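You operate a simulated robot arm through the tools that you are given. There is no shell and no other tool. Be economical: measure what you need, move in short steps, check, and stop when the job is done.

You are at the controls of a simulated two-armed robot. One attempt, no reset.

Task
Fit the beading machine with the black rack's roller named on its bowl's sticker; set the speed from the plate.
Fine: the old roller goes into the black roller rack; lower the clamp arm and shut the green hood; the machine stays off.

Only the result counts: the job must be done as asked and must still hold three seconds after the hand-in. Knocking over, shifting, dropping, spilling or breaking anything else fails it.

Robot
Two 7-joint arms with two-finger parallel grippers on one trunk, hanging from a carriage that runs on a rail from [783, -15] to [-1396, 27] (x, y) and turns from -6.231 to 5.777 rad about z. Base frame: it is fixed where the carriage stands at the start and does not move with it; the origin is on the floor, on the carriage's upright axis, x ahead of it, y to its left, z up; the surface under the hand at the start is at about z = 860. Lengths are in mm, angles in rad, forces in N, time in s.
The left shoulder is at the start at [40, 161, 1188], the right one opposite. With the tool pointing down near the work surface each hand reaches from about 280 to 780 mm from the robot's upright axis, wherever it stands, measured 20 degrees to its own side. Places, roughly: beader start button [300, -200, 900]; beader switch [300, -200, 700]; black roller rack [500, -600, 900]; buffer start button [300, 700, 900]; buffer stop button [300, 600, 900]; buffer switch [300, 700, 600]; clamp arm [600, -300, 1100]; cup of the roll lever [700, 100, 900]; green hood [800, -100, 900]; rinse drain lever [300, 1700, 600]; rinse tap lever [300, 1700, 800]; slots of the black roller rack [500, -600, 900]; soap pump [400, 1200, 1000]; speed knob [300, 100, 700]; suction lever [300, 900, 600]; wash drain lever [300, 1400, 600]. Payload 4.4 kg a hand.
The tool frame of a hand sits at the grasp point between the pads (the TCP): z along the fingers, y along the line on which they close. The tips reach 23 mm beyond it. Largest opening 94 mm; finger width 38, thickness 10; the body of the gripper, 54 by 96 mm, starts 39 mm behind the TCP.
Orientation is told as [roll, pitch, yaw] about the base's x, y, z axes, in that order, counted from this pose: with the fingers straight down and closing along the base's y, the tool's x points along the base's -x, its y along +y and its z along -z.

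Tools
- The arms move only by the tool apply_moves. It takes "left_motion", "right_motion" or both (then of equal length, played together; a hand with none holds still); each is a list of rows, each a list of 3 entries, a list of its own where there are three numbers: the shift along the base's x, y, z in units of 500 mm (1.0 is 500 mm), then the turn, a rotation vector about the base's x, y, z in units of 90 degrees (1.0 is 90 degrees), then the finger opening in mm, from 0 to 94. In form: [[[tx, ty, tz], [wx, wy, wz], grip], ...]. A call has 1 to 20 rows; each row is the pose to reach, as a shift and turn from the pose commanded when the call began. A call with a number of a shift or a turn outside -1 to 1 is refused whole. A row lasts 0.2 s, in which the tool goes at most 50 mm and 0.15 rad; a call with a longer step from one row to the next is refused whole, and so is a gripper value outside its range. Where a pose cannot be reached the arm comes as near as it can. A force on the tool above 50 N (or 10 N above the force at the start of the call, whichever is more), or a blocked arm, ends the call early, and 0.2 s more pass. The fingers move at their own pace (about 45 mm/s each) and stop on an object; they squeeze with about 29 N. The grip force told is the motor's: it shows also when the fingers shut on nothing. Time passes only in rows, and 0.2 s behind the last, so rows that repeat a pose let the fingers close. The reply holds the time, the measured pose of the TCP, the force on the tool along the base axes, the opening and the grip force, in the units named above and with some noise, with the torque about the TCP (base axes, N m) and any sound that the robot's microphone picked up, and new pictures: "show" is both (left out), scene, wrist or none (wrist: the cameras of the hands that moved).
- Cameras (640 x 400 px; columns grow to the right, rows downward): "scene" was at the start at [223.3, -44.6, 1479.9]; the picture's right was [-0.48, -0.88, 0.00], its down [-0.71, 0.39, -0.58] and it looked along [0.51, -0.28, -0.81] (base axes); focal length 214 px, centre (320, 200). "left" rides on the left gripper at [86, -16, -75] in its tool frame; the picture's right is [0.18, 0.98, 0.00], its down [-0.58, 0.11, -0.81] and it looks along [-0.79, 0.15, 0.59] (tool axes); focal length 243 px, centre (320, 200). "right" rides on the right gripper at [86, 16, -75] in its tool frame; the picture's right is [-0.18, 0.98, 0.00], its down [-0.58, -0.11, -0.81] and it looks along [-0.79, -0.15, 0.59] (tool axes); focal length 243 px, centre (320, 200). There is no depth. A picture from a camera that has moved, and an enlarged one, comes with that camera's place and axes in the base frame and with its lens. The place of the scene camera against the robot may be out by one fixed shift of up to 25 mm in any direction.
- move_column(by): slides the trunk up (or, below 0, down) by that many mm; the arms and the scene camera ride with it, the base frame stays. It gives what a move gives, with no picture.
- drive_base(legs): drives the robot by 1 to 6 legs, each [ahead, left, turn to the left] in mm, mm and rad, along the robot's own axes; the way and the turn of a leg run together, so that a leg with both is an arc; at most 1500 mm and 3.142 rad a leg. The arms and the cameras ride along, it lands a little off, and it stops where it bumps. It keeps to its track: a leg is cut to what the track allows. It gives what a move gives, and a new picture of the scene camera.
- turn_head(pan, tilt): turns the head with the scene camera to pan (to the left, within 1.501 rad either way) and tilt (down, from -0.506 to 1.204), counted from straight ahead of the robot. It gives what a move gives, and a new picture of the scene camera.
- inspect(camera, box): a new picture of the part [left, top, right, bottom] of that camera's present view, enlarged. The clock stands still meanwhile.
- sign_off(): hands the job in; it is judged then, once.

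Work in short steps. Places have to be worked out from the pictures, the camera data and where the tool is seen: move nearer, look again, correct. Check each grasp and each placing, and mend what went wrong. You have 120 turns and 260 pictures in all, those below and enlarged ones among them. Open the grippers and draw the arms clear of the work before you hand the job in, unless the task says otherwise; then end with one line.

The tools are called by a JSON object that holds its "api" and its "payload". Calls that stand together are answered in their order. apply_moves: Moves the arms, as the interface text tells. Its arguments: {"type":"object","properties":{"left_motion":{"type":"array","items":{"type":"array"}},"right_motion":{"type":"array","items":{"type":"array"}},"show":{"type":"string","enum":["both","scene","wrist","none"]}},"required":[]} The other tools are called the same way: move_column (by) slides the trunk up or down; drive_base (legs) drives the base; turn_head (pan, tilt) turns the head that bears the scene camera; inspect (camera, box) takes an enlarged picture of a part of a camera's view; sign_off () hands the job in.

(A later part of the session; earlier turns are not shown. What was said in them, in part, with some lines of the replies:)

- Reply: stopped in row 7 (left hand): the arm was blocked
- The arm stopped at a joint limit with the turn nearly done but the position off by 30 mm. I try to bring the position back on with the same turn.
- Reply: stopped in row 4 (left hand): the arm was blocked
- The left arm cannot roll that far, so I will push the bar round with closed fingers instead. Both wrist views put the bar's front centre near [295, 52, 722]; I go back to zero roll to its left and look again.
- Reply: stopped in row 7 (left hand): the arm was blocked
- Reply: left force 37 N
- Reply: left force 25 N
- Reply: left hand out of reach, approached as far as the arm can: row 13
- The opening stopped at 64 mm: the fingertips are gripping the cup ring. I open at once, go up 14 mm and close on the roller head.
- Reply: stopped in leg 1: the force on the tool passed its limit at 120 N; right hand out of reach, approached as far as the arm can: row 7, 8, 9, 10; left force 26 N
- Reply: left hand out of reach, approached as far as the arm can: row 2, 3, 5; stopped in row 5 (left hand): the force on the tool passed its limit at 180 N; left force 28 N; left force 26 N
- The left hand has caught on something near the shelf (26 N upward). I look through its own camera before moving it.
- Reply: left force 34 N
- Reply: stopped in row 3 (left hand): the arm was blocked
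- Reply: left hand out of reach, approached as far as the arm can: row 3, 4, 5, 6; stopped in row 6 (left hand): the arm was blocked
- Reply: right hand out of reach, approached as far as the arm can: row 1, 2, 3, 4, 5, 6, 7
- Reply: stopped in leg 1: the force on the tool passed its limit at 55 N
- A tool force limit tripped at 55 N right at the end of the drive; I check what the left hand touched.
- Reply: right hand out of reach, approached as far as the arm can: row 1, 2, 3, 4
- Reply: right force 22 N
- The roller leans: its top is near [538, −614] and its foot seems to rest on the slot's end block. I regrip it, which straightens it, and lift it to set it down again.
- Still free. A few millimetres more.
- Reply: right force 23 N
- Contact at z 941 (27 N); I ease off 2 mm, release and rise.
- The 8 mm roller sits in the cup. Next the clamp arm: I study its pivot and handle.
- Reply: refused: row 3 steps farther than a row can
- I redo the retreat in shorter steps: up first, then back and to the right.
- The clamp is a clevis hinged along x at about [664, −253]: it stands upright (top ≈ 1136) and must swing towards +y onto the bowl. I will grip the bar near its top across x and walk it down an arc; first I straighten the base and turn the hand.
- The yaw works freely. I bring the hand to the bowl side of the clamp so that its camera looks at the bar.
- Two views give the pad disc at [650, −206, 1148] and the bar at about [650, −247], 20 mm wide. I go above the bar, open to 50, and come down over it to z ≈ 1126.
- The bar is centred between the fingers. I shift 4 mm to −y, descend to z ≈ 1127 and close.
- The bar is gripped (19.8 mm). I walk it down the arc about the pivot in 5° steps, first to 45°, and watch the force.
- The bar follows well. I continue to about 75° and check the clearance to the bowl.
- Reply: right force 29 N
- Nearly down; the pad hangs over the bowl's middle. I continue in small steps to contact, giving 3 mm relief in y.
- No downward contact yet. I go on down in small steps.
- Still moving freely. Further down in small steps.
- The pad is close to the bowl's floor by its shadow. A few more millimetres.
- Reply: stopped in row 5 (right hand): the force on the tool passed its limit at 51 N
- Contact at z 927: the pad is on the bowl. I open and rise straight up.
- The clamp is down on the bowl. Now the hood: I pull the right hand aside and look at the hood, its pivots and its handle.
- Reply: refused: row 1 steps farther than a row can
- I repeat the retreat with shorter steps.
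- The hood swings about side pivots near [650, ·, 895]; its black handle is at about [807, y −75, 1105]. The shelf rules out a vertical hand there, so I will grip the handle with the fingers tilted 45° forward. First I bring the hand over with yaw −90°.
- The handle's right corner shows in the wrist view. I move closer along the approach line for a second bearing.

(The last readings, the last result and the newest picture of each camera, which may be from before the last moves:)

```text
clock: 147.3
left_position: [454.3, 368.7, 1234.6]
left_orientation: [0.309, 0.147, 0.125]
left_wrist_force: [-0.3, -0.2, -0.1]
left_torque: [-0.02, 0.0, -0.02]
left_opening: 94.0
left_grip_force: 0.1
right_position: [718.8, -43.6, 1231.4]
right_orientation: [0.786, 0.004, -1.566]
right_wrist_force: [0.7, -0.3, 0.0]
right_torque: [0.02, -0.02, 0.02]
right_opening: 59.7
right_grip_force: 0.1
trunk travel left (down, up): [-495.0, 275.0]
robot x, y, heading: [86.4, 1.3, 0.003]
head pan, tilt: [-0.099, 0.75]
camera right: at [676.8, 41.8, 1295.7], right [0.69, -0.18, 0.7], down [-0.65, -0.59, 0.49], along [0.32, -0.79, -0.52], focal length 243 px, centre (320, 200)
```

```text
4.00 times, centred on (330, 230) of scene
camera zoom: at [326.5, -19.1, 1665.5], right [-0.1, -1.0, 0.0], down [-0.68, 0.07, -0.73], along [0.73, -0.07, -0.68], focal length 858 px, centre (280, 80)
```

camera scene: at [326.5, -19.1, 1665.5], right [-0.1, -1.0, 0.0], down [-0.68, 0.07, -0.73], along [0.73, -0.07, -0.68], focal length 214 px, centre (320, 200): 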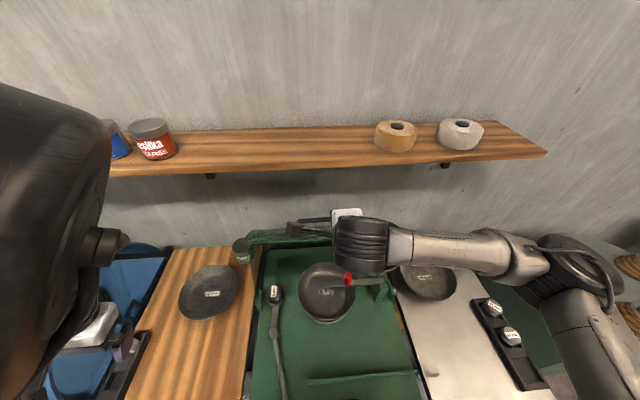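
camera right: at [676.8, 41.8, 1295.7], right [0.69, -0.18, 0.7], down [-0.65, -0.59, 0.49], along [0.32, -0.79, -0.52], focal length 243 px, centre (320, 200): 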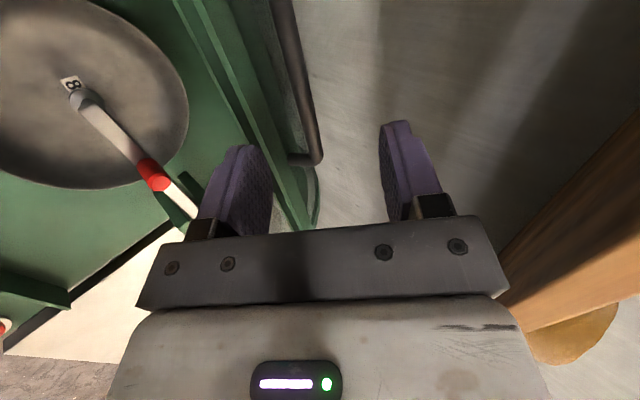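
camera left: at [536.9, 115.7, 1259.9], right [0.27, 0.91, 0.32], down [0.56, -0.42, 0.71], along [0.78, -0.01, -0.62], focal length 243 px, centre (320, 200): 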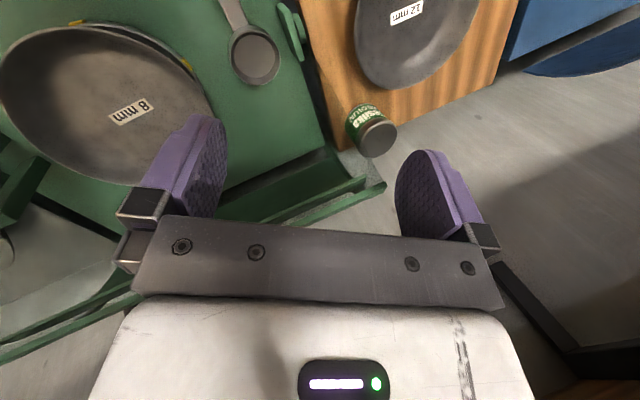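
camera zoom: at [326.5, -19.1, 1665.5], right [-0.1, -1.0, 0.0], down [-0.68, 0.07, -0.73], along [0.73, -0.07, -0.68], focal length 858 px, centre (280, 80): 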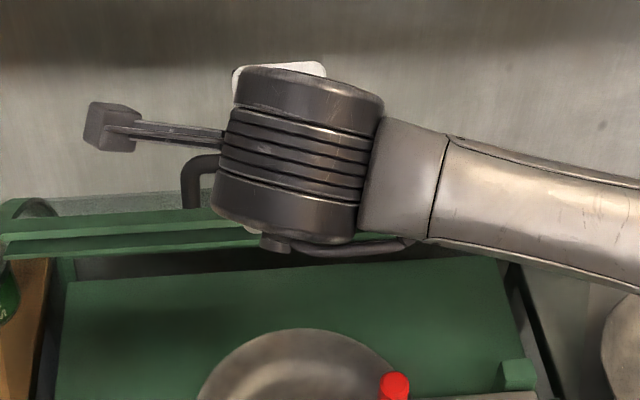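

Three wrist bearings agree: the handle bar is at about [789, y −145…+36, 1132], pivot near [661, ·, 887]. I line up in front of it along the 45° direction, then advance over the bar.

{"api": "apply_moves", "payload": {"right_motion": [[[0.01, -0.01, -0.04], [0, 0, 0], 60], [[0.02, -0.02, -0.08], [0, 0, 0], 60], [[0.06, -0.02, -0.12], [0, 0, 0], 60], [[0.1, -0.02, -0.16], [0, 0, 0], 60], [[0.1, -0.02, -0.16], [0, 0, 0], 60]], "show": "wrist"}}

```text
clock: 148.5
left_position: [454.3, 368.8, 1234.8]
left_orientation: [0.307, 0.147, 0.124]
left_wrist_force: [0.3, 0.8, -0.9]
left_torque: [0.02, 0.02, 0.01]
left_opening: 94.0
left_grip_force: 0.1
right_position: [771.0, -54.6, 1154.9]
right_orientation: [0.785, 0.003, -1.564]
right_wrist_force: [-0.3, -0.6, 1.1]
right_torque: [-0.01, 0.02, 0.03]
right_opening: 59.8
right_grip_force: 0.1
trunk travel left (down, up): [-495.0, 275.0]
robot x, y, heading: [87.9, -2.8, 0.005]
head pan, tilt: [-0.099, 0.75]
camera right: at [729.0, 31.0, 1218.3], right [0.69, -0.18, 0.7], down [-0.65, -0.59, 0.49], along [0.32, -0.79, -0.52], focal length 243 px, centre (320, 200)
```

right: 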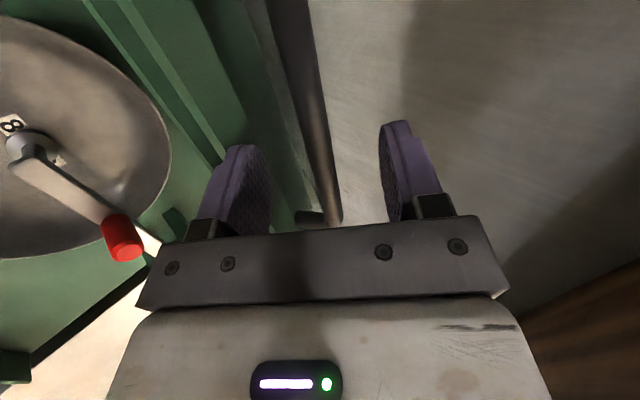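

The bar runs between the fingers. I advance the last 25 mm and close.

{"api": "apply_moves", "payload": {"right_motion": [[[0.016, 0, -0.02], [0, 0, 0], 60], [[0.034, 0, -0.042], [0, 0, 0], 60], [[0.034, 0, -0.042], [0, 0, 0], 40], [[0.034, 0, -0.042], [0, 0, 0], 20], [[0.034, 0, -0.042], [0, 0, 0], 5], [[0.034, 0, -0.042], [0, 0, 0], 5], [[0.034, 0, -0.042], [0, 0, 0], 5]], "show": "wrist"}}

```text
clock: 149.1
left_position: [452.6, 367.5, 1233.5]
left_orientation: [0.307, 0.147, 0.123]
left_wrist_force: [0.1, 0.2, 0.1]
left_torque: [0.02, -0.01, 0.01]
left_opening: 94.1
left_grip_force: 0.0
right_position: [780.7, -53.0, 1143.1]
right_orientation: [0.79, 0.005, -1.562]
right_wrist_force: [-21.1, -4.8, 10.6]
right_torque: [-0.41, 1.02, -0.31]
right_opening: 63.1
right_grip_force: 3.6
trunk travel left (down, up): [-495.0, 275.0]
robot x, y, heading: [82.1, -4.1, 0.003]
head pan, tilt: [-0.099, 0.75]
stopped in row 2 (right hand): the force on the tool passed its limit at 70 N (the readings are from after the stop); the commanded pose is now the measured one
camera right: at [737.5, 31.8, 1206.8], right [0.69, -0.18, 0.7], down [-0.64, -0.59, 0.49], along [0.32, -0.79, -0.53], focal length 243 px, centre (320, 200)
```

right: 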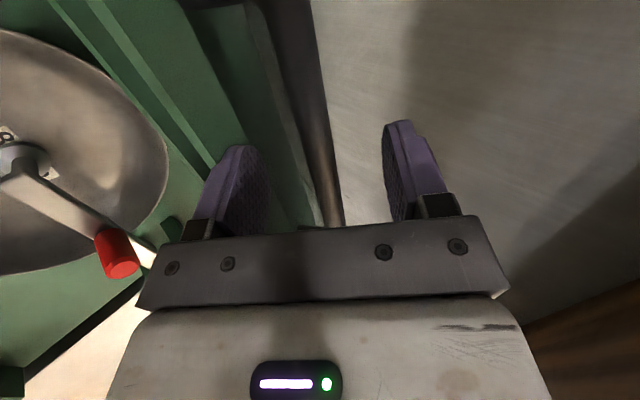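

The lower finger touched the hood's rim because the opening was too wide. I back off, narrow the opening to 36 and advance again.

{"api": "apply_moves", "payload": {"right_motion": [[[-0.02, 0, 0.02], [0, 0, 0], 50], [[-0.03, 0, 0.03], [0, 0, 0], 36], [[-0.03, 0, 0.03], [0, 0, 0], 36], [[-0.015, 0, 0.015], [0, 0, 0], 36], [[-0.005, 0, 0.005], [0, 0, 0], 36], [[0.005, 0, -0.007], [0, 0, 0], 36], [[0.012, 0, -0.016], [0, 0, 0], 36], [[0.012, 0, -0.016], [0, 0, 0], 36]], "show": "wrist"}}

```text
clock: 150.9
left_position: [454.6, 368.0, 1234.6]
left_orientation: [0.308, 0.147, 0.125]
left_wrist_force: [0.8, -0.4, -0.1]
left_torque: [-0.01, 0.01, 0.03]
left_opening: 93.9
left_grip_force: 0.1
right_position: [788.5, -51.6, 1134.1]
right_orientation: [0.793, 0.007, -1.561]
right_wrist_force: [-0.5, -0.5, -0.4]
right_torque: [-0.01, -0.01, -0.01]
right_opening: 35.9
right_grip_force: 0.0
trunk travel left (down, up): [-495.0, 275.0]
robot x, y, heading: [80.1, -4.0, -0.002]
head pan, tilt: [-0.099, 0.75]
camera right: at [745.2, 32.5, 1198.6], right [0.69, -0.18, 0.7], down [-0.65, -0.59, 0.48], along [0.32, -0.79, -0.53], focal length 243 px, centre (320, 200)
```

right: 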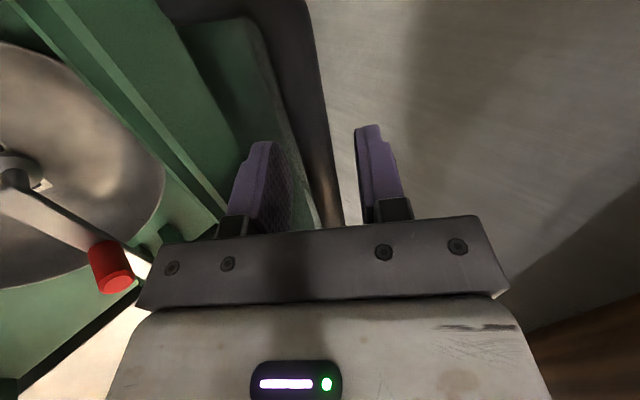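

Free of contact with the bar between the pads. I close on it.

{"api": "apply_moves", "payload": {"right_motion": [[[0.002, 0, -0.002], [0, 0, 0], 25], [[0.002, 0, -0.002], [0, 0, 0], 12], [[0.002, 0, -0.002], [0, 0, 0], 2], [[0.002, 0, -0.002], [0, 0, 0], 2], [[0.002, 0, -0.002], [0, 0, 0], 2]], "show": "wrist"}}

```text
clock: 152.1
left_position: [454.5, 369.7, 1234.1]
left_orientation: [0.307, 0.146, 0.123]
left_wrist_force: [-0.2, 0.5, 0.0]
left_torque: [0.02, -0.03, 0.01]
left_opening: 94.0
left_grip_force: 0.1
right_position: [787.8, -51.9, 1132.7]
right_orientation: [0.791, 0.007, -1.564]
right_wrist_force: [-0.6, 1.5, -7.2]
right_torque: [1.18, 0.03, -0.83]
right_opening: 15.5
right_grip_force: 45.1
trunk travel left (down, up): [-495.0, 275.0]
robot x, y, heading: [84.8, -0.2, -0.008]
head pan, tilt: [-0.099, 0.75]
camera right: at [745.6, 32.2, 1196.9], right [0.69, -0.18, 0.7], down [-0.64, -0.59, 0.49], along [0.32, -0.79, -0.53], focal length 243 px, centre (320, 200)
```

right: 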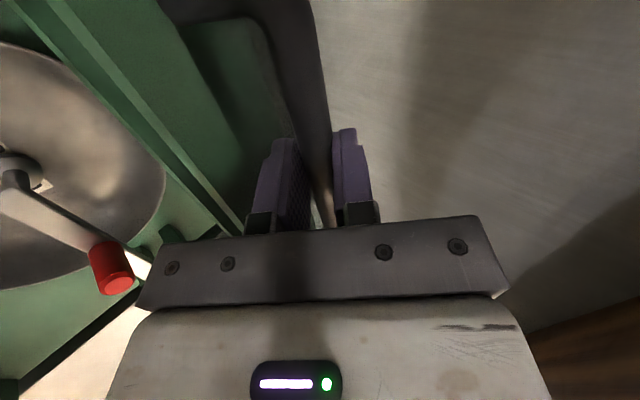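

The handle is gripped (15.5 mm). I swing the hood forward along the arc in 5° steps, first to just past the top.

{"api": "apply_moves", "payload": {"right_motion": [[[-0.0465, 0, 0.0214], [0, 0, 0], 2], [[-0.0921, 0, 0.0375], [0, 0, 0], 2], [[-0.1389, 0, 0.0496], [0, 0, 0], 2], [[-0.1865, 0, 0.0576], [0, 0, 0], 2], [[-0.2347, 0, 0.0614], [0, 0, 0], 2], [[-0.283, 0, 0.0609], [0, 0, 0], 2], [[-0.283, 0, 0.0609], [0, 0, 0], 2]], "show": "both"}}

```text
clock: 153.7
left_position: [457.7, 369.7, 1236.4]
left_orientation: [0.308, 0.144, 0.125]
left_wrist_force: [0.2, 0.2, 1.0]
left_torque: [0.02, -0.01, -0.03]
left_opening: 94.4
left_grip_force: 0.0
right_position: [649.8, -50.4, 1171.7]
right_orientation: [0.803, 0.014, -1.559]
right_wrist_force: [4.5, 10.3, 37.7]
right_torque: [1.41, -0.42, -0.05]
right_opening: 15.7
right_grip_force: 45.1
trunk travel left (down, up): [-495.0, 275.0]
robot x, y, heading: [85.1, -2.1, 0.002]
head pan, tilt: [-0.099, 0.75]
camera scene: at [327.9, -18.5, 1666.6], right [-0.1, -1.0, 0.0], down [-0.68, 0.07, -0.73], along [0.73, -0.07, -0.68], focal length 214 px, centre (320, 200)
camera right: at [607.2, 34.0, 1236.3], right [0.68, -0.19, 0.7], down [-0.65, -0.6, 0.47], along [0.33, -0.78, -0.53], focal length 243 px, centre (320, 200)
```

scene: 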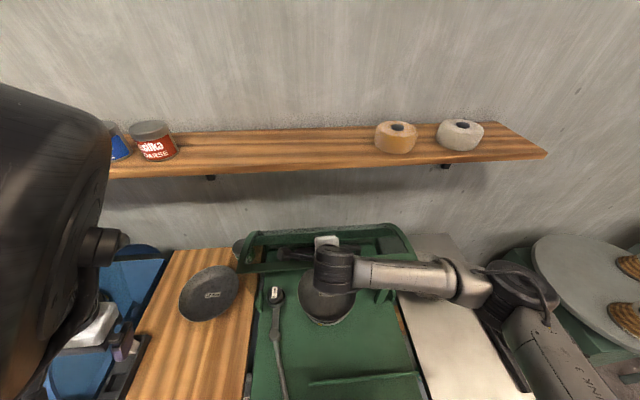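
right: 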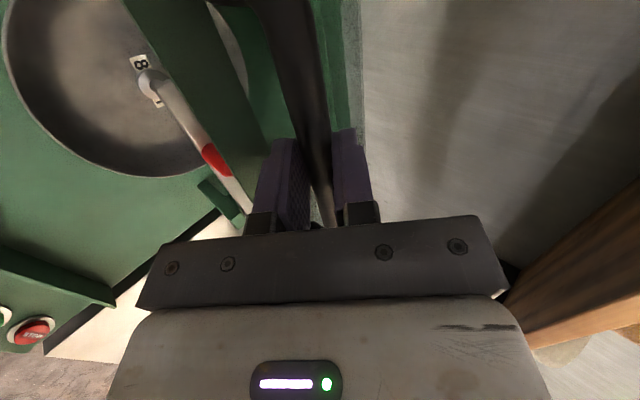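

The hood follows but its true circle is a bit larger (pivot nearer [640, 887], R ≈ 287). I relieve the load, and since the motion is now nearly level I use the base itself to pull it back, which also gains arm room.

{"api": "apply_moves", "payload": {"right_motion": [[[0, 0, 0.01], [0, 0, 0], 2], [[0, 0, 0.02], [0, 0, 0], 2], [[0, 0, 0.02], [0, 0, 0], 2]], "show": "none"}}

{"api": "drive_base", "payload": {"legs": [[-50, 0, 0]]}}

```text
clock: 154.5
left_position: [454.8, 369.7, 1234.9]
left_orientation: [0.308, 0.145, 0.125]
left_wrist_force: [-0.1, -0.3, 0.4]
left_torque: [-0.02, 0.02, 0.02]
left_opening: 94.1
left_grip_force: 0.0
right_position: [646.7, -50.7, 1171.7]
right_orientation: [0.787, 0.007, -1.563]
right_wrist_force: [4.9, 12.7, -1.9]
right_torque: [1.89, -0.22, -0.58]
right_opening: 15.7
right_grip_force: 45.2
trunk travel left (down, up): [-495.0, 275.0]
robot x, y, heading: [84.1, -4.6, 0.002]
head pan, tilt: [-0.099, 0.75]
```

```text
clock: 155.4
left_position: [401.9, 370.5, 1233.5]
left_orientation: [0.309, 0.146, 0.126]
left_wrist_force: [-0.2, 0.7, 1.3]
left_torque: [0.02, 0.0, 0.02]
left_opening: 94.2
left_grip_force: 0.2
right_position: [593.2, -50.5, 1170.5]
right_orientation: [0.784, 0.008, -1.565]
right_wrist_force: [10.3, 13.1, -40.6]
right_torque: [1.5, 0.21, -0.96]
right_opening: 16.1
right_grip_force: 45.0
trunk travel left (down, up): [-495.0, 275.0]
robot x, y, heading: [31.2, -2.7, 0.003]
head pan, tilt: [-0.099, 0.75]
camera scene: at [274.2, -17.2, 1664.6], right [-0.1, -1.0, 0.0], down [-0.68, 0.07, -0.73], along [0.73, -0.07, -0.68], focal length 214 px, centre (320, 200)
```

scene: 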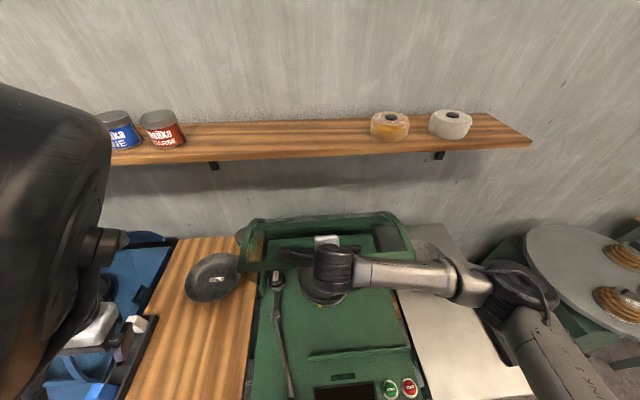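

The force shows the circle is nearer pivot [654, 924], R ≈ 249. I follow that arc with the arm and turn the hand gradually upright about the bar.

{"api": "apply_moves", "payload": {"right_motion": [[[0, 0, -0.0156], [0, 0, 0], 2], [[-0.025, 0, -0.023], [0, 0.04, 0], 2], [[-0.049, 0, -0.031], [0, 0.08, 0], 2], [[-0.073, 0, -0.04], [0, 0.12, 0], 2], [[-0.097, 0, -0.051], [0, 0.16, 0], 2], [[-0.12, 0, -0.063], [0, 0.2, 0], 2], [[-0.143, 0, -0.0765], [0, 0.24, 0], 2], [[-0.143, 0, -0.0765], [0, 0.24, 0], 2]], "show": "scene"}}

```text
clock: 157.2
left_position: [405.5, 370.0, 1233.2]
left_orientation: [0.309, 0.144, 0.124]
left_wrist_force: [0.1, 0.4, 0.0]
left_torque: [0.01, 0.01, -0.01]
left_opening: 94.0
left_grip_force: 0.0
right_position: [522.7, -53.3, 1132.9]
right_orientation: [0.406, 0.004, -1.569]
right_wrist_force: [4.3, 5.0, -5.9]
right_torque: [1.7, -0.09, -1.21]
right_opening: 15.9
right_grip_force: 45.2
trunk travel left (down, up): [-495.0, 275.0]
robot x, y, heading: [33.6, -0.1, 0.001]
head pan, tilt: [-0.099, 0.75]
camera scene: at [275.7, -18.0, 1665.1], right [-0.1, -1.0, 0.0], down [-0.68, 0.07, -0.73], along [0.73, -0.07, -0.68], focal length 214 px, centre (320, 200)
```

scene: 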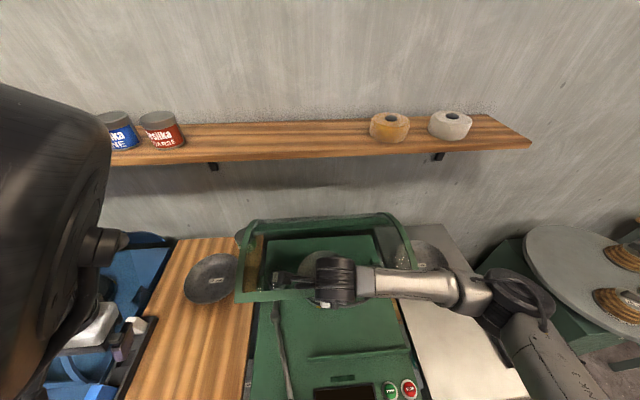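

Forces are small, so the arc fits (pivot [655, 927], R 245). I carry on down to about 68° forward, turning the hand to vertical.

{"api": "apply_moves", "payload": {"right_motion": [[[-0.018, 0, -0.0138], [0, 0.03, 0], 2], [[-0.0356, 0, -0.028], [0, 0.06, 0], 2], [[-0.0555, 0, -0.0445], [0, 0.09, 0], 2], [[-0.0744, 0, -0.0616], [0, 0.12, 0], 2], [[-0.0925, 0, -0.08], [0, 0.15, 0], 2], [[-0.1094, 0, -0.099], [0, 0.18, 0], 2], [[-0.1255, 0, -0.119], [0, 0.2, 0], 2], [[-0.1402, 0, -0.14], [0, 0.22, 0], 2], [[-0.154, 0, -0.162], [0, 0.24, 0], 2], [[-0.1666, 0, -0.184], [0, 0.25, 0], 2], [[-0.178, 0, -0.207], [0, 0.25, 0], 2], [[-0.1884, 0, -0.2304], [0, 0.25, 0], 2], [[-0.1884, 0, -0.2304], [0, 0.25, 0], 2]], "show": "scene"}}

```text
clock: 158.7
left_position: [402.3, 368.3, 1233.3]
left_orientation: [0.309, 0.146, 0.125]
left_wrist_force: [0.1, 0.6, 0.3]
left_torque: [-0.02, 0.02, 0.0]
left_opening: 94.2
left_grip_force: 0.1
right_position: [460.1, -52.0, 1079.9]
right_orientation: [0.114, 0.012, -1.565]
right_wrist_force: [-13.8, 2.1, 13.8]
right_torque: [-1.04, 0.36, -2.38]
right_opening: 16.3
right_grip_force: 45.2
trunk travel left (down, up): [-495.0, 275.0]
robot x, y, heading: [36.4, -3.9, 0.002]
head pan, tilt: [-0.099, 0.75]
stopped in row 7 (right hand): the force on the tool passed its limit at 52 N (the readings are from after the stop); the commanded pose is now the measured one
camera scene: at [274.2, -18.5, 1664.8], right [-0.1, -1.0, 0.0], down [-0.68, 0.07, -0.73], along [0.73, -0.07, -0.68], focal length 214 px, centre (320, 200)
```

scene: 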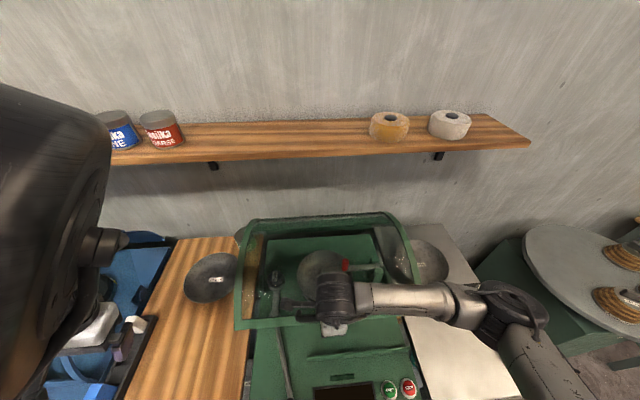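

A force limit stopped the motion; the load is radial, so the true radius is a little larger (≈259 about [652, 913]). I relieve it and follow the corrected arc.

{"api": "apply_moves", "payload": {"right_motion": [[[-0.008, 0, 0.004], [0, 0, 0], 2], [[-0.0242, 0, -0.015], [0, 0, 0], 2], [[-0.035, 0, -0.0295], [0, 0, 0], 2], [[-0.0454, 0, -0.0444], [0, 0, 0], 2], [[-0.0552, 0, -0.0595], [0, 0, 0], 2], [[-0.0646, 0, -0.075], [0, 0, 0], 2], [[-0.0734, 0, -0.091], [0, 0, 0], 2], [[-0.0816, 0, -0.107], [0, 0, 0], 2], [[-0.0816, 0, -0.107], [0, 0, 0], 2]], "show": "scene"}}

```text
clock: 160.7
left_position: [400.1, 368.4, 1231.7]
left_orientation: [0.308, 0.151, 0.124]
left_wrist_force: [0.4, 0.6, -0.1]
left_torque: [0.01, -0.02, 0.03]
left_opening: 93.8
left_grip_force: 0.1
right_position: [414.8, -50.2, 1024.0]
right_orientation: [0.108, 0.01, -1.561]
right_wrist_force: [-32.7, 1.5, 20.5]
right_torque: [0.03, -0.2, -1.66]
right_opening: 16.9
right_grip_force: 44.7
trunk travel left (down, up): [-495.0, 275.0]
robot x, y, heading: [31.4, 0.2, -0.002]
head pan, tilt: [-0.099, 0.75]
camera scene: at [272.7, -18.4, 1664.8], right [-0.1, -1.0, 0.0], down [-0.68, 0.07, -0.73], along [0.73, -0.07, -0.68], focal length 214 px, centre (320, 200)
```

scene: 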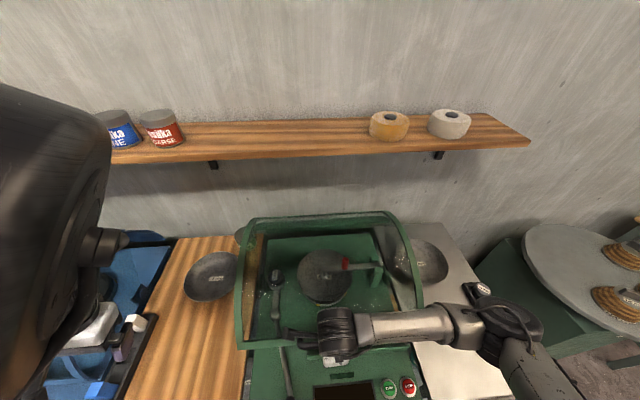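

All contact points now fit pivot [650, 890], R ≈ 279. I continue on that circle towards the closed position.

{"api": "apply_moves", "payload": {"right_motion": [[[-0.022, 0, 0.003], [0, 0, 0], 2], [[-0.032, 0, -0.012], [0, 0, 0], 2], [[-0.04, 0, -0.028], [0, 0, 0], 2], [[-0.0485, 0, -0.046], [0, 0, 0], 2], [[-0.056, 0, -0.064], [0, 0, 0], 2], [[-0.063, 0, -0.082], [0, 0, 0], 2], [[-0.069, 0, -0.1006], [0, 0, 0], 2], [[-0.0745, 0, -0.119], [0, 0, 0], 2], [[-0.08, 0, -0.138], [0, 0, 0], 2], [[-0.08, 0, -0.138], [0, 0, 0], 2]], "show": "scene"}}

```text
clock: 162.9
left_position: [403.4, 368.0, 1233.2]
left_orientation: [0.307, 0.147, 0.122]
left_wrist_force: [-0.3, -0.3, 0.6]
left_torque: [0.0, -0.02, 0.03]
left_opening: 94.1
left_grip_force: 0.1
right_position: [381.5, -50.6, 957.5]
right_orientation: [0.112, 0.008, -1.563]
right_wrist_force: [0.4, -3.9, -2.6]
right_torque: [1.29, -0.14, -1.6]
right_opening: 16.8
right_grip_force: 45.3
trunk travel left (down, up): [-495.0, 275.0]
robot x, y, heading: [32.2, -1.2, 0.004]
head pan, tilt: [-0.099, 0.75]
camera scene: at [274.9, -18.7, 1665.5], right [-0.1, -1.0, 0.0], down [-0.68, 0.07, -0.73], along [0.73, -0.07, -0.68], focal length 214 px, centre (320, 200)
```

scene: 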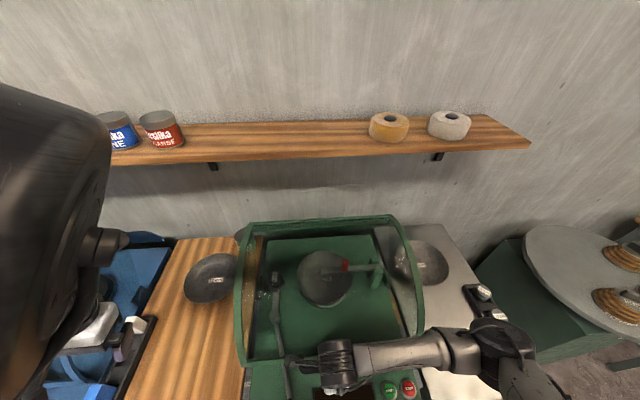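

Forces are almost zero. I continue down until the hood lands.

{"api": "apply_moves", "payload": {"right_motion": [[[-0.004, 0, -0.019], [0, 0, 0], 2], [[-0.008, 0, -0.038], [0, 0, 0], 2], [[-0.011, 0, -0.057], [0, 0, 0], 2], [[-0.0136, 0, -0.0766], [0, 0, 0], 2], [[-0.015, 0, -0.096], [0, 0, 0], 2], [[-0.0162, 0, -0.1156], [0, 0, 0], 2], [[-0.0162, 0, -0.1156], [0, 0, 0], 2]], "show": "scene"}}

{"api": "inspect", "payload": {"camera": "scene", "box": [220, 210, 460, 400]}}

```text
clock: 163.7
left_position: [403.7, 369.2, 1233.3]
left_orientation: [0.308, 0.147, 0.123]
left_wrist_force: [0.6, -0.4, -0.6]
left_torque: [-0.01, 0.04, 0.01]
left_opening: 94.0
left_grip_force: 0.0
right_position: [381.5, -48.7, 934.2]
right_orientation: [0.122, 0.012, -1.564]
right_wrist_force: [-2.6, -1.3, 17.0]
right_torque: [-0.4, -0.04, -1.4]
right_opening: 17.4
right_grip_force: 37.0
trunk travel left (down, up): [-495.0, 275.0]
robot x, y, heading: [28.7, -2.8, -0.003]
head pan, tilt: [-0.099, 0.75]
stopped in row 4 (right hand): the force on the tool passed its limit at 72 N (the readings are from after the stop); the commanded pose is now the measured one
camera scene: at [275.1, -18.7, 1665.2], right [-0.1, -1.0, 0.0], down [-0.68, 0.07, -0.73], along [0.73, -0.07, -0.68], focal length 214 px, centre (320, 200)
```

scene: 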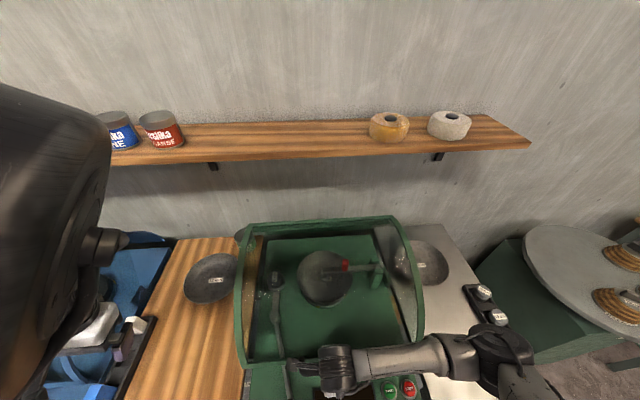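

```text
2.11 times, centred on (340, 305) of scene
camera zoom: at [275.1, -18.7, 1665.2], right [-0.1, -1.0, 0.0], down [-0.68, 0.07, -0.73], along [0.73, -0.07, -0.68], focal length 452 px, centre (278, -21)
```

zoom: 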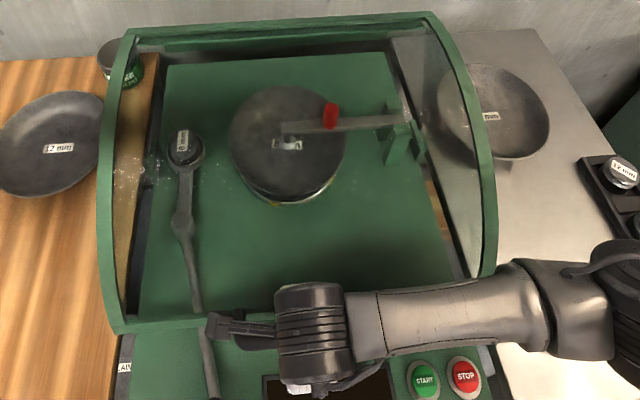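

The hood came to rest with the handle at z ≈ 934. I open, withdraw upward, and check whether it is fully shut.

{"api": "apply_moves", "payload": {"right_motion": [[[0, 0, 0.002], [0, 0, 0], 26], [[0, 0, 0.002], [0, 0, 0], 36], [[0, 0, 0.002], [0, 0, 0], 36], [[0, 0, 0.03], [0, 0, 0], 36], [[-0.01, 0, 0.08], [0, 0, 0], 36], [[-0.02, 0, 0.15], [0, 0, 0], 36], [[-0.02, 0, 0.23], [0, 0, 0], 36], [[-0.02, 0, 0.31], [0, 0, 0], 36]], "show": "none"}}

{"api": "inspect", "payload": {"camera": "scene", "box": [220, 210, 460, 400]}}

{"api": "inspect", "payload": {"camera": "right", "box": [0, 0, 640, 400]}}

```text
clock: 165.5
left_position: [403.3, 370.3, 1233.8]
left_orientation: [0.308, 0.145, 0.124]
left_wrist_force: [-0.7, -0.7, 0.2]
left_torque: [0.0, 0.01, 0.02]
left_opening: 94.0
left_grip_force: 0.1
right_position: [369.7, -46.9, 1088.7]
right_orientation: [0.121, 0.01, -1.561]
right_wrist_force: [-0.5, 0.4, 1.6]
right_torque: [0.01, -0.02, -0.04]
right_opening: 36.0
right_grip_force: 0.0
trunk travel left (down, up): [-495.0, 275.0]
robot x, y, heading: [33.8, -1.2, 0.001]
head pan, tilt: [-0.099, 0.75]
```

```text
2.11 times, centred on (340, 305) of scene
camera zoom: at [275.2, -18.5, 1665.5], right [-0.1, -1.0, 0.0], down [-0.68, 0.07, -0.73], along [0.73, -0.07, -0.68], focal length 452 px, centre (278, -21)
```

zoom: 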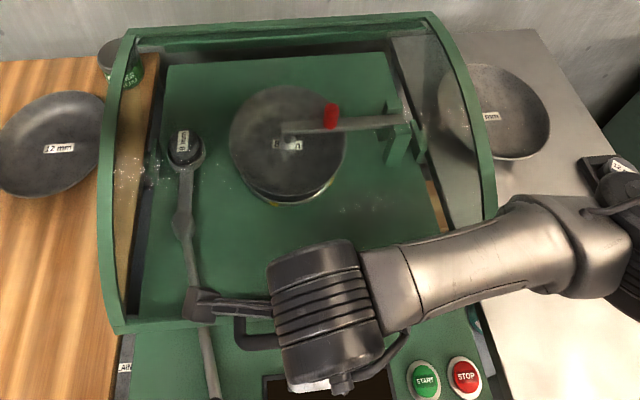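

```text
1.00 times, centred on (320, 200) of right (not enlarged: the box is as wide or as high as the picture)
camera zoom: at [376.3, 38.1, 1166.0], right [0.98, -0.18, 0.12], down [-0.2, -0.59, 0.78], along [-0.07, -0.79, -0.61], focal length 243 px, centre (320, 200)
```

zoom: 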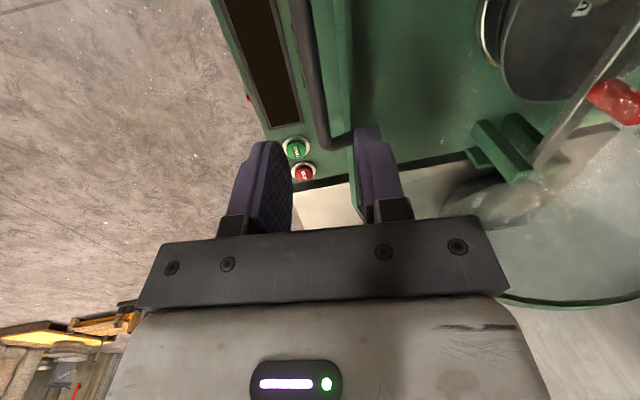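

To judge the hood's seat I drive back and look at the machine from the front.

{"api": "drive_base", "payload": {"legs": [[-450, 0, 0]]}}

{"api": "move_column", "payload": {"by": -350}}

{"api": "turn_head", "payload": {"pan": -0.1, "tilt": 0.4}}

{"api": "inspect", "payload": {"camera": "scene", "box": [240, 160, 400, 260]}}

```text
clock: 168.2
left_position: [-42.9, 380.3, 1234.2]
left_orientation: [0.308, 0.146, 0.133]
left_wrist_force: [-0.6, 1.1, 0.4]
left_torque: [-0.01, -0.02, -0.02]
left_opening: 94.2
left_grip_force: 0.1
right_position: [-71.5, -35.4, 1089.5]
right_orientation: [0.121, 0.014, -1.553]
right_wrist_force: [-0.8, 0.3, -0.5]
right_torque: [0.03, -0.05, 0.0]
right_opening: 35.7
right_grip_force: 0.0
trunk travel left (down, up): [-495.0, 275.0]
robot x, y, heading: [-409.4, 7.5, 0.01]
head pan, tilt: [-0.099, 0.75]
camera scene: at [-167.6, -8.1, 1665.4], right [-0.09, -1.0, 0.0], down [-0.68, 0.06, -0.73], along [0.73, -0.07, -0.68], focal length 214 px, centre (320, 200)
```

scene: 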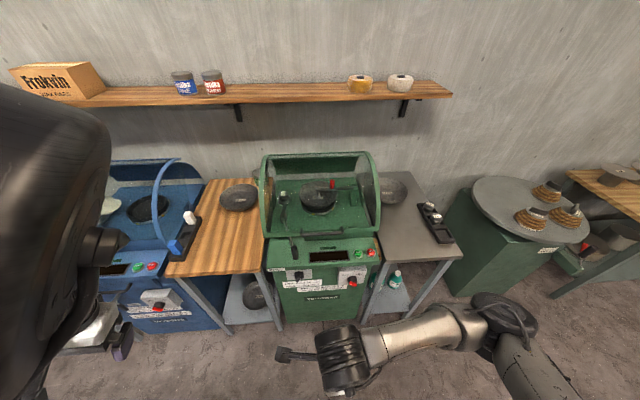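

```text
clock: 171.6
left_position: [-43.1, 380.6, 884.3]
left_orientation: [0.306, 0.146, 0.131]
left_wrist_force: [0.1, 0.0, 1.1]
left_torque: [0.0, 0.02, -0.02]
left_opening: 94.0
left_grip_force: 0.1
right_position: [-72.2, -34.6, 738.7]
right_orientation: [0.121, 0.013, -1.554]
right_wrist_force: [0.2, -0.4, -0.1]
right_torque: [-0.01, 0.03, 0.01]
right_opening: 36.1
right_grip_force: 0.1
trunk travel left (down, up): [-145.0, 625.0]
robot x, y, heading: [-411.2, 9.1, 0.008]
head pan, tilt: [-0.099, 0.75]
```

```text
clock: 172.5
left_position: [-41.5, 380.6, 883.8]
left_orientation: [0.308, 0.146, 0.133]
left_wrist_force: [0.1, 0.4, 0.3]
left_torque: [-0.01, 0.02, 0.01]
left_opening: 94.0
left_grip_force: 0.0
right_position: [-72.3, -34.0, 739.9]
right_orientation: [0.119, 0.013, -1.554]
right_wrist_force: [-0.2, -0.5, 0.5]
right_torque: [-0.06, -0.01, 0.0]
right_opening: 35.9
right_grip_force: 0.1
trunk travel left (down, up): [-145.0, 625.0]
robot x, y, heading: [-408.1, 6.5, 0.004]
head pan, tilt: [-0.099, 0.4]
camera scene: at [-157.7, -8.9, 1346.5], right [-0.09, -1.0, 0.0], down [-0.39, 0.04, -0.92], along [0.92, -0.08, -0.39], focal length 214 px, centre (320, 200)
```

scene: 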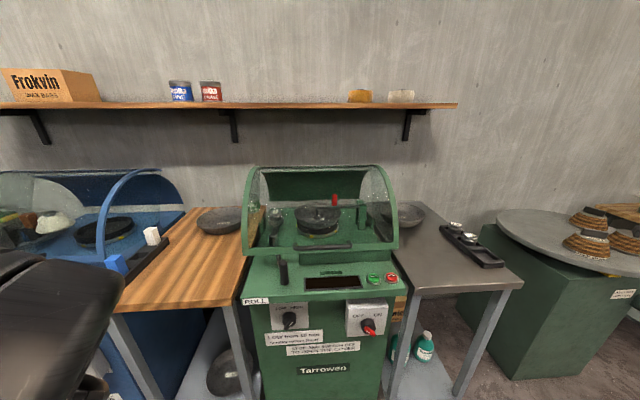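

```text
4.00 times, centred on (320, 210) of scene
camera zoom: at [-157.7, -8.9, 1346.5], right [-0.09, -1.0, 0.0], down [-0.39, 0.04, -0.92], along [0.92, -0.08, -0.39], focal length 858 px, centre (320, 160)
```

zoom: 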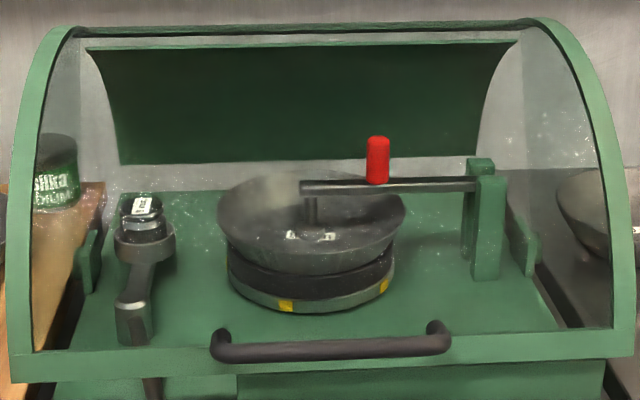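

The hood looks shut or almost so; I enlarge the front edge against the ledge below it.

{"api": "inspect", "payload": {"camera": "scene", "box": [240, 235, 400, 300]}}

{"api": "inspect", "payload": {"camera": "scene", "box": [235, 220, 299, 270]}}

{"api": "inspect", "payload": {"camera": "scene", "box": [350, 215, 414, 265]}}

```text
4.00 times, centred on (320, 268) of scene
camera zoom: at [-157.7, -8.9, 1346.5], right [-0.09, -1.0, 0.0], down [-0.39, 0.04, -0.92], along [0.92, -0.08, -0.39], focal length 858 px, centre (320, -70)
```

zoom: 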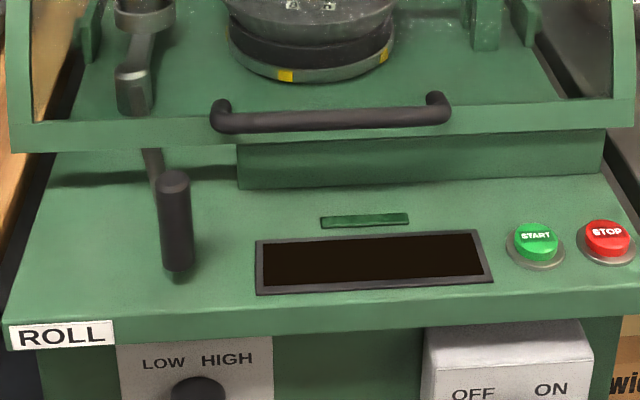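

```text
8.00 times, centred on (267, 245) of scene
camera zoom: at [-157.7, -8.9, 1346.5], right [-0.09, -1.0, 0.0], down [-0.39, 0.04, -0.92], along [0.92, -0.08, -0.39], focal length 1716 px, centre (744, -160)
```

zoom: 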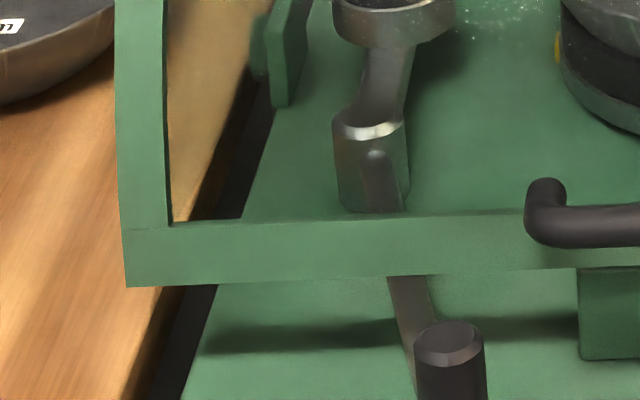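

```text
8.00 times, centred on (382, 240) of scene
camera zoom: at [-157.7, -8.9, 1346.5], right [-0.09, -1.0, 0.0], down [-0.39, 0.04, -0.92], along [0.92, -0.08, -0.39], focal length 1716 px, centre (-176, -120)
```

zoom: 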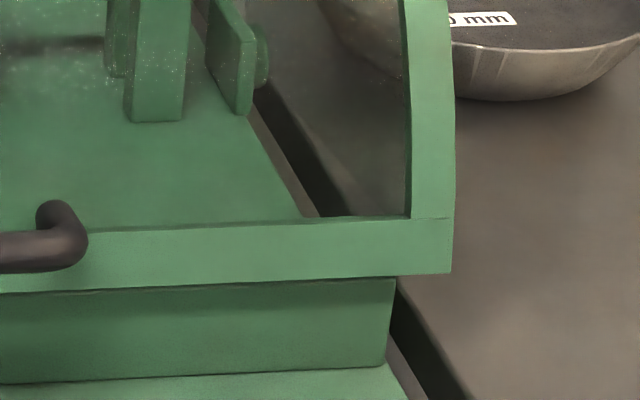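

The front bar seems to sit on the ledge. To be certain, I go back and press the handle down gently with closed fingers.

{"api": "move_column", "payload": {"by": 350}}

{"api": "drive_base", "payload": {"legs": [[440, 0, 0]]}}

{"api": "apply_moves", "payload": {"right_motion": [[[0, 0, -0.05], [0, 0, 0], 0], [[0, 0, -0.1], [0, 0, 0], 0], [[0, 0, -0.15], [0, 0, 0], 0], [[0, 0, -0.18], [0, 0, 0], 0], [[0, 0, -0.18], [0, 0, 0], 0]], "show": "wrist"}}

```text
clock: 175.9
left_position: [-41.3, 380.6, 1233.0]
left_orientation: [0.306, 0.146, 0.133]
left_wrist_force: [-0.6, 0.1, -0.3]
left_torque: [0.01, -0.01, 0.01]
left_opening: 94.0
left_grip_force: 0.0
right_position: [-72.2, -34.0, 1089.7]
right_orientation: [0.12, 0.011, -1.555]
right_wrist_force: [-0.2, 0.6, -0.3]
right_torque: [0.0, 0.02, -0.02]
right_opening: 36.3
right_grip_force: 0.1
trunk travel left (down, up): [-495.0, 275.0]
robot x, y, heading: [-409.4, 8.5, 0.013]
head pan, tilt: [-0.099, 0.4]
```

```text
clock: 178.6
left_position: [405.1, 369.6, 1234.5]
left_orientation: [0.307, 0.147, 0.126]
left_wrist_force: [0.2, -0.1, 0.3]
left_torque: [0.01, 0.01, 0.02]
left_opening: 94.1
left_grip_force: 0.1
right_position: [373.0, -45.1, 1089.2]
right_orientation: [0.122, 0.013, -1.558]
right_wrist_force: [-0.2, 0.5, 0.6]
right_torque: [0.02, 0.04, 0.03]
right_opening: 36.3
right_grip_force: 0.1
trunk travel left (down, up): [-495.0, 275.0]
robot x, y, heading: [34.8, 1.0, 0.006]
head pan, tilt: [-0.099, 0.4]
camera scene: at [288.1, -18.6, 1696.7], right [-0.09, -1.0, 0.0], down [-0.39, 0.04, -0.92], along [0.92, -0.09, -0.39], focal length 214 px, centre (320, 200)
```

scene: 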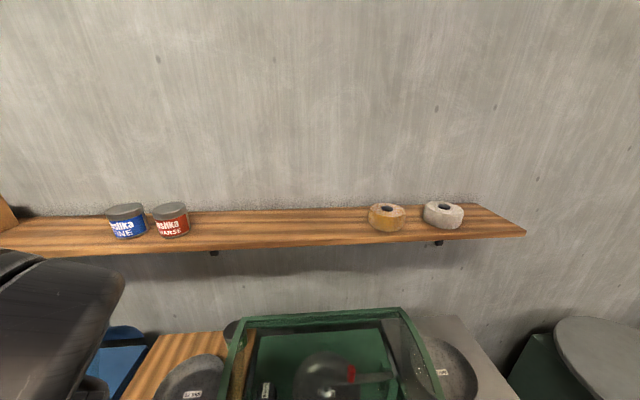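

```text
clock: 179.8
left_position: [404.4, 370.1, 1233.1]
left_orientation: [0.308, 0.146, 0.128]
left_wrist_force: [-0.4, 0.8, -0.7]
left_torque: [-0.03, 0.02, -0.02]
left_opening: 93.7
left_grip_force: 0.1
right_position: [372.5, -44.0, 999.1]
right_orientation: [0.12, 0.013, -1.558]
right_wrist_force: [-0.3, -0.7, -0.1]
right_torque: [0.0, -0.01, -0.02]
right_opening: 0.0
right_grip_force: 28.8
trunk travel left (down, up): [-495.0, 275.0]
robot x, y, heading: [36.6, -2.2, 0.006]
head pan, tilt: [-0.099, 0.4]
camera right: at [378.2, 40.4, 1075.6], right [0.98, -0.17, 0.12], down [-0.2, -0.59, 0.78], along [-0.07, -0.79, -0.61], focal length 243 px, centre (320, 200)
```

right: 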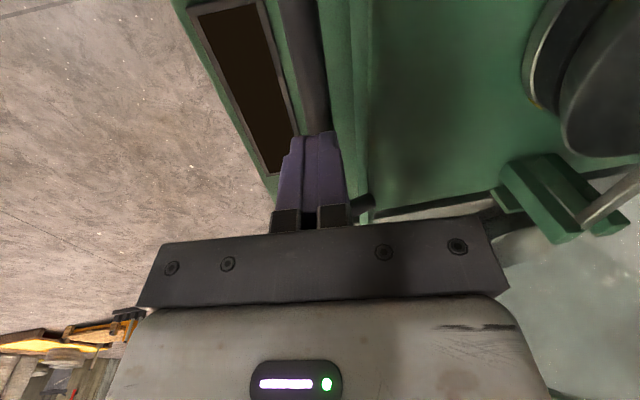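

The fingertips are just above the bar. I shift 8 mm to +x and press down slowly.

{"api": "apply_moves", "payload": {"right_motion": [[[0.016, 0, -0.02], [0, 0, 0], 0], [[0.016, 0, -0.04], [0, 0, 0], 0], [[0.016, 0, -0.052], [0, 0, 0], 0], [[0.016, 0, -0.06], [0, 0, 0], 0], [[0.016, 0, -0.068], [0, 0, 0], 0], [[0.016, 0, -0.076], [0, 0, 0], 0], [[0.016, 0, -0.084], [0, 0, 0], 0], [[0.016, 0, -0.092], [0, 0, 0], 0], [[0.016, 0, -0.1], [0, 0, 0], 0]], "show": "wrist"}}

```text
clock: 180.4
left_position: [403.6, 369.3, 1231.8]
left_orientation: [0.305, 0.147, 0.127]
left_wrist_force: [0.2, -0.1, -0.4]
left_torque: [0.0, -0.01, -0.03]
left_opening: 94.1
left_grip_force: 0.0
right_position: [380.8, -45.1, 985.4]
right_orientation: [0.126, 0.018, -1.555]
right_wrist_force: [-6.1, -5.1, 19.4]
right_torque: [-0.52, 0.21, -0.09]
right_opening: 0.0
right_grip_force: 28.9
trunk travel left (down, up): [-495.0, 275.0]
robot x, y, heading: [33.3, -4.5, 0.002]
head pan, tilt: [-0.099, 0.4]
stopped in row 3 (right hand): the force on the tool passed its limit at 62 N (the readings are from after the stop); the commanded pose is now the measured one
camera right: at [386.3, 39.5, 1062.3], right [0.98, -0.17, 0.12], down [-0.2, -0.6, 0.78], along [-0.06, -0.78, -0.62], focal length 243 px, centre (320, 200)
```

right: 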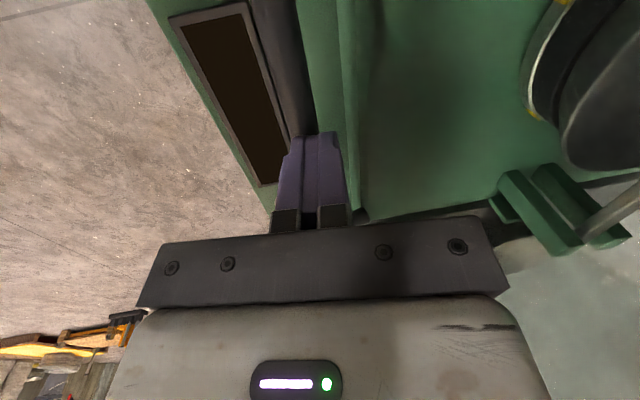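

Contact at fingertip height ≈ 962, no give yet. I press a little further, slowly, to see whether the hood moves.

{"api": "apply_moves", "payload": {"right_motion": [[[0, 0, -0.002], [0, 0, 0], 0], [[0, 0, -0.004], [0, 0, 0], 0], [[0, 0, -0.006], [0, 0, 0], 0], [[0, 0, -0.008], [0, 0, 0], 0], [[0, 0, -0.01], [0, 0, 0], 0], [[0, 0, -0.012], [0, 0, 0], 0], [[0, 0, -0.014], [0, 0, 0], 0], [[0, 0, -0.016], [0, 0, 0], 0]], "show": "none"}}

```text
clock: 181.0
left_position: [404.7, 368.7, 1232.7]
left_orientation: [0.305, 0.146, 0.128]
left_wrist_force: [-0.4, 0.3, 0.1]
left_torque: [0.02, -0.03, 0.0]
left_opening: 94.4
left_grip_force: 0.0
right_position: [381.8, -44.9, 985.3]
right_orientation: [0.127, 0.021, -1.552]
right_wrist_force: [-6.0, -7.5, 22.9]
right_torque: [-0.57, 0.25, -0.1]
right_opening: 0.0
right_grip_force: 28.5
trunk travel left (down, up): [-495.0, 275.0]
robot x, y, heading: [36.3, -1.7, -0.001]
head pan, tilt: [-0.099, 0.4]
stopped in row 2 (right hand): the force on the tool passed its limit at 53 N (the readings are from after the stop); the commanded pose is now the measured one
```

The hood does not yield under 53 N: it is shut on its ledge. I lift off, drive back clear and do a final check.

{"api": "apply_moves", "payload": {"right_motion": [[[0, 0, 0.05], [0, 0, 0], 20], [[0, 0, 0.13], [0, 0, 0], 40], [[0, 0, 0.21], [0, 0, 0], 40], [[0, 0, 0.29], [0, 0, 0], 40]], "show": "none"}}

{"api": "drive_base", "payload": {"legs": [[-480, 0, 0]]}}

{"api": "turn_head", "payload": {"pan": -0.15, "tilt": 0.72}}

{"api": "inspect", "payload": {"camera": "scene", "box": [240, 130, 460, 300]}}

{"api": "inspect", "payload": {"camera": "scene", "box": [250, 230, 370, 300]}}

```text
clock: 182.0
left_position: [404.1, 370.1, 1234.2]
left_orientation: [0.307, 0.148, 0.127]
left_wrist_force: [-0.2, 0.3, 0.0]
left_torque: [-0.03, 0.0, -0.01]
left_opening: 94.0
left_grip_force: 0.0
right_position: [383.9, -41.2, 1130.5]
right_orientation: [0.125, 0.022, -1.554]
right_wrist_force: [-0.8, 0.1, 0.0]
right_torque: [0.01, -0.02, -0.01]
right_opening: 39.9
right_grip_force: 0.1
trunk travel left (down, up): [-495.0, 275.0]
robot x, y, heading: [33.8, -2.0, 0.006]
head pan, tilt: [-0.099, 0.4]
```

```text
clock: 184.8
left_position: [-67.8, 377.9, 1232.5]
left_orientation: [0.308, 0.146, 0.122]
left_wrist_force: [-0.8, 0.2, 0.0]
left_torque: [0.01, 0.02, 0.01]
left_opening: 94.0
left_grip_force: 0.1
right_position: [-92.7, -33.2, 1130.2]
right_orientation: [0.124, 0.023, -1.557]
right_wrist_force: [-1.1, 0.6, 0.2]
right_torque: [0.01, 0.01, -0.01]
right_opening: 39.9
right_grip_force: 0.0
trunk travel left (down, up): [-495.0, 275.0]
robot x, y, heading: [-439.1, 5.6, -0.001]
head pan, tilt: [-0.099, 0.4]
camera scene: at [-187.6, -11.0, 1696.5], right [-0.1, -0.99, 0.0], down [-0.39, 0.04, -0.92], along [0.92, -0.09, -0.39], focal length 214 px, centre (320, 200)
```

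scene: 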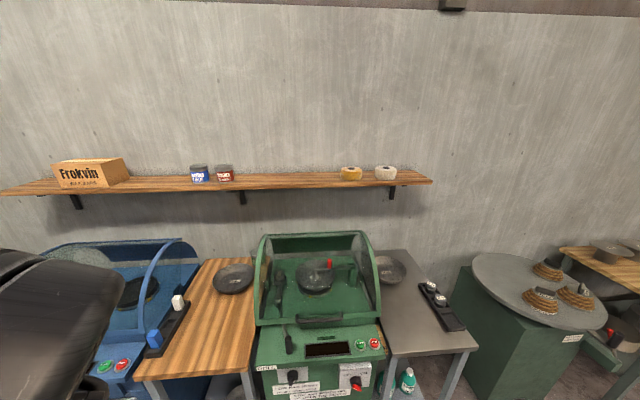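

```text
clock: 185.7
left_position: [-68.2, 376.7, 1234.1]
left_orientation: [0.306, 0.147, 0.121]
left_wrist_force: [0.3, 0.1, 0.1]
left_torque: [-0.01, 0.02, 0.02]
left_opening: 93.9
left_grip_force: 0.1
right_position: [-92.8, -34.2, 1130.1]
right_orientation: [0.128, 0.023, -1.557]
right_wrist_force: [0.5, -0.5, 0.1]
right_torque: [-0.03, 0.01, -0.02]
right_opening: 39.8
right_grip_force: 0.1
trunk travel left (down, up): [-495.0, 275.0]
robot x, y, heading: [-441.0, 3.4, -0.003]
head pan, tilt: [-0.15, 0.721]
camera scene: at [-196.4, -14.4, 1668.0], right [-0.15, -0.99, 0.0], down [-0.65, 0.1, -0.75], along [0.74, -0.11, -0.66], focal length 214 px, centre (320, 200)
```

scene: 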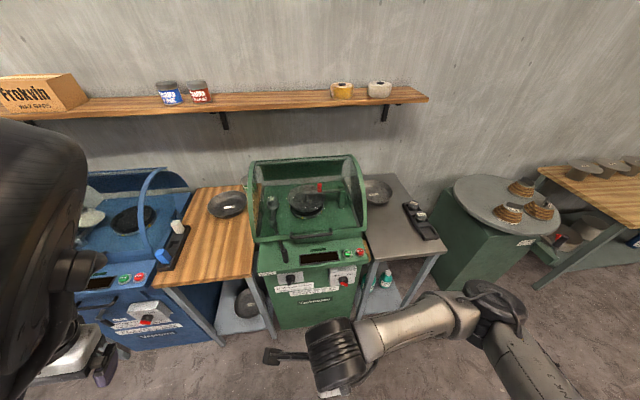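

```text
2.35 times, centred on (350, 215) of scene
camera zoom: at [-196.4, -14.4, 1668.0], right [-0.15, -0.99, 0.0], down [-0.65, 0.1, -0.75], along [0.74, -0.11, -0.66], focal length 505 px, centre (249, 165)
```

zoom: 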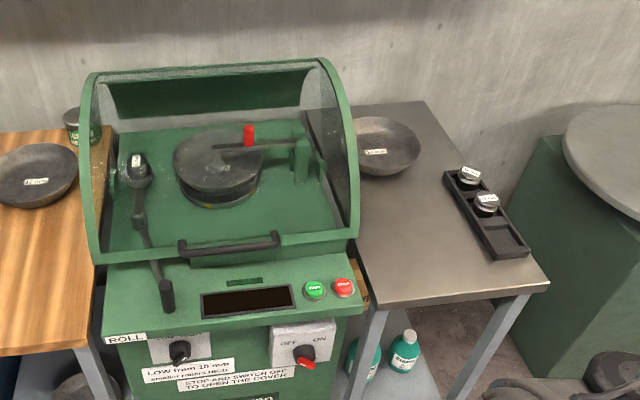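

```text
5.33 times, centred on (310, 265) of scene
camera zoom: at [-196.4, -14.4, 1668.0], right [-0.15, -0.99, 0.0], down [-0.65, 0.1, -0.75], along [0.74, -0.11, -0.66], focal length 1144 px, centre (373, -147)
```

zoom: 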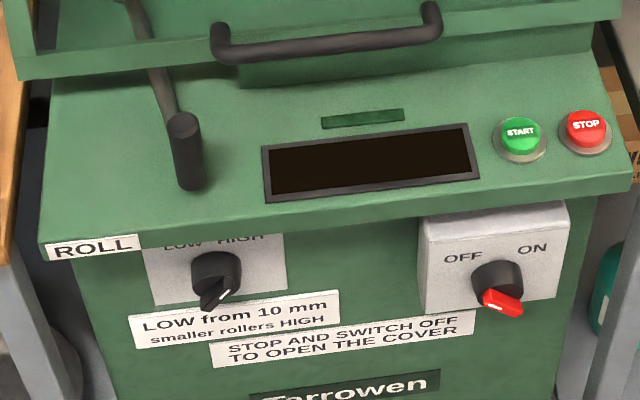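

The 8 mm roller is in the cup, the 12 mm roller is in the rack and the clamp is down. The hood is shut, the knob points to HIGH, the switch is OFF, and both arms are clear with grippers open, so I hand in.

{"api": "sign_off", "payload": {}}

```text
The job is handed in.
```

I fitted the beader with the 8 mm roller, put the old 12 mm roller in the black rack and set the speed to HIGH. The clamp arm is down, the green hood is shut, and the machine was never switched on. Along the way the left gripper bumped and pressed on the wall shelf; nothing on it looked moved in the pictures.
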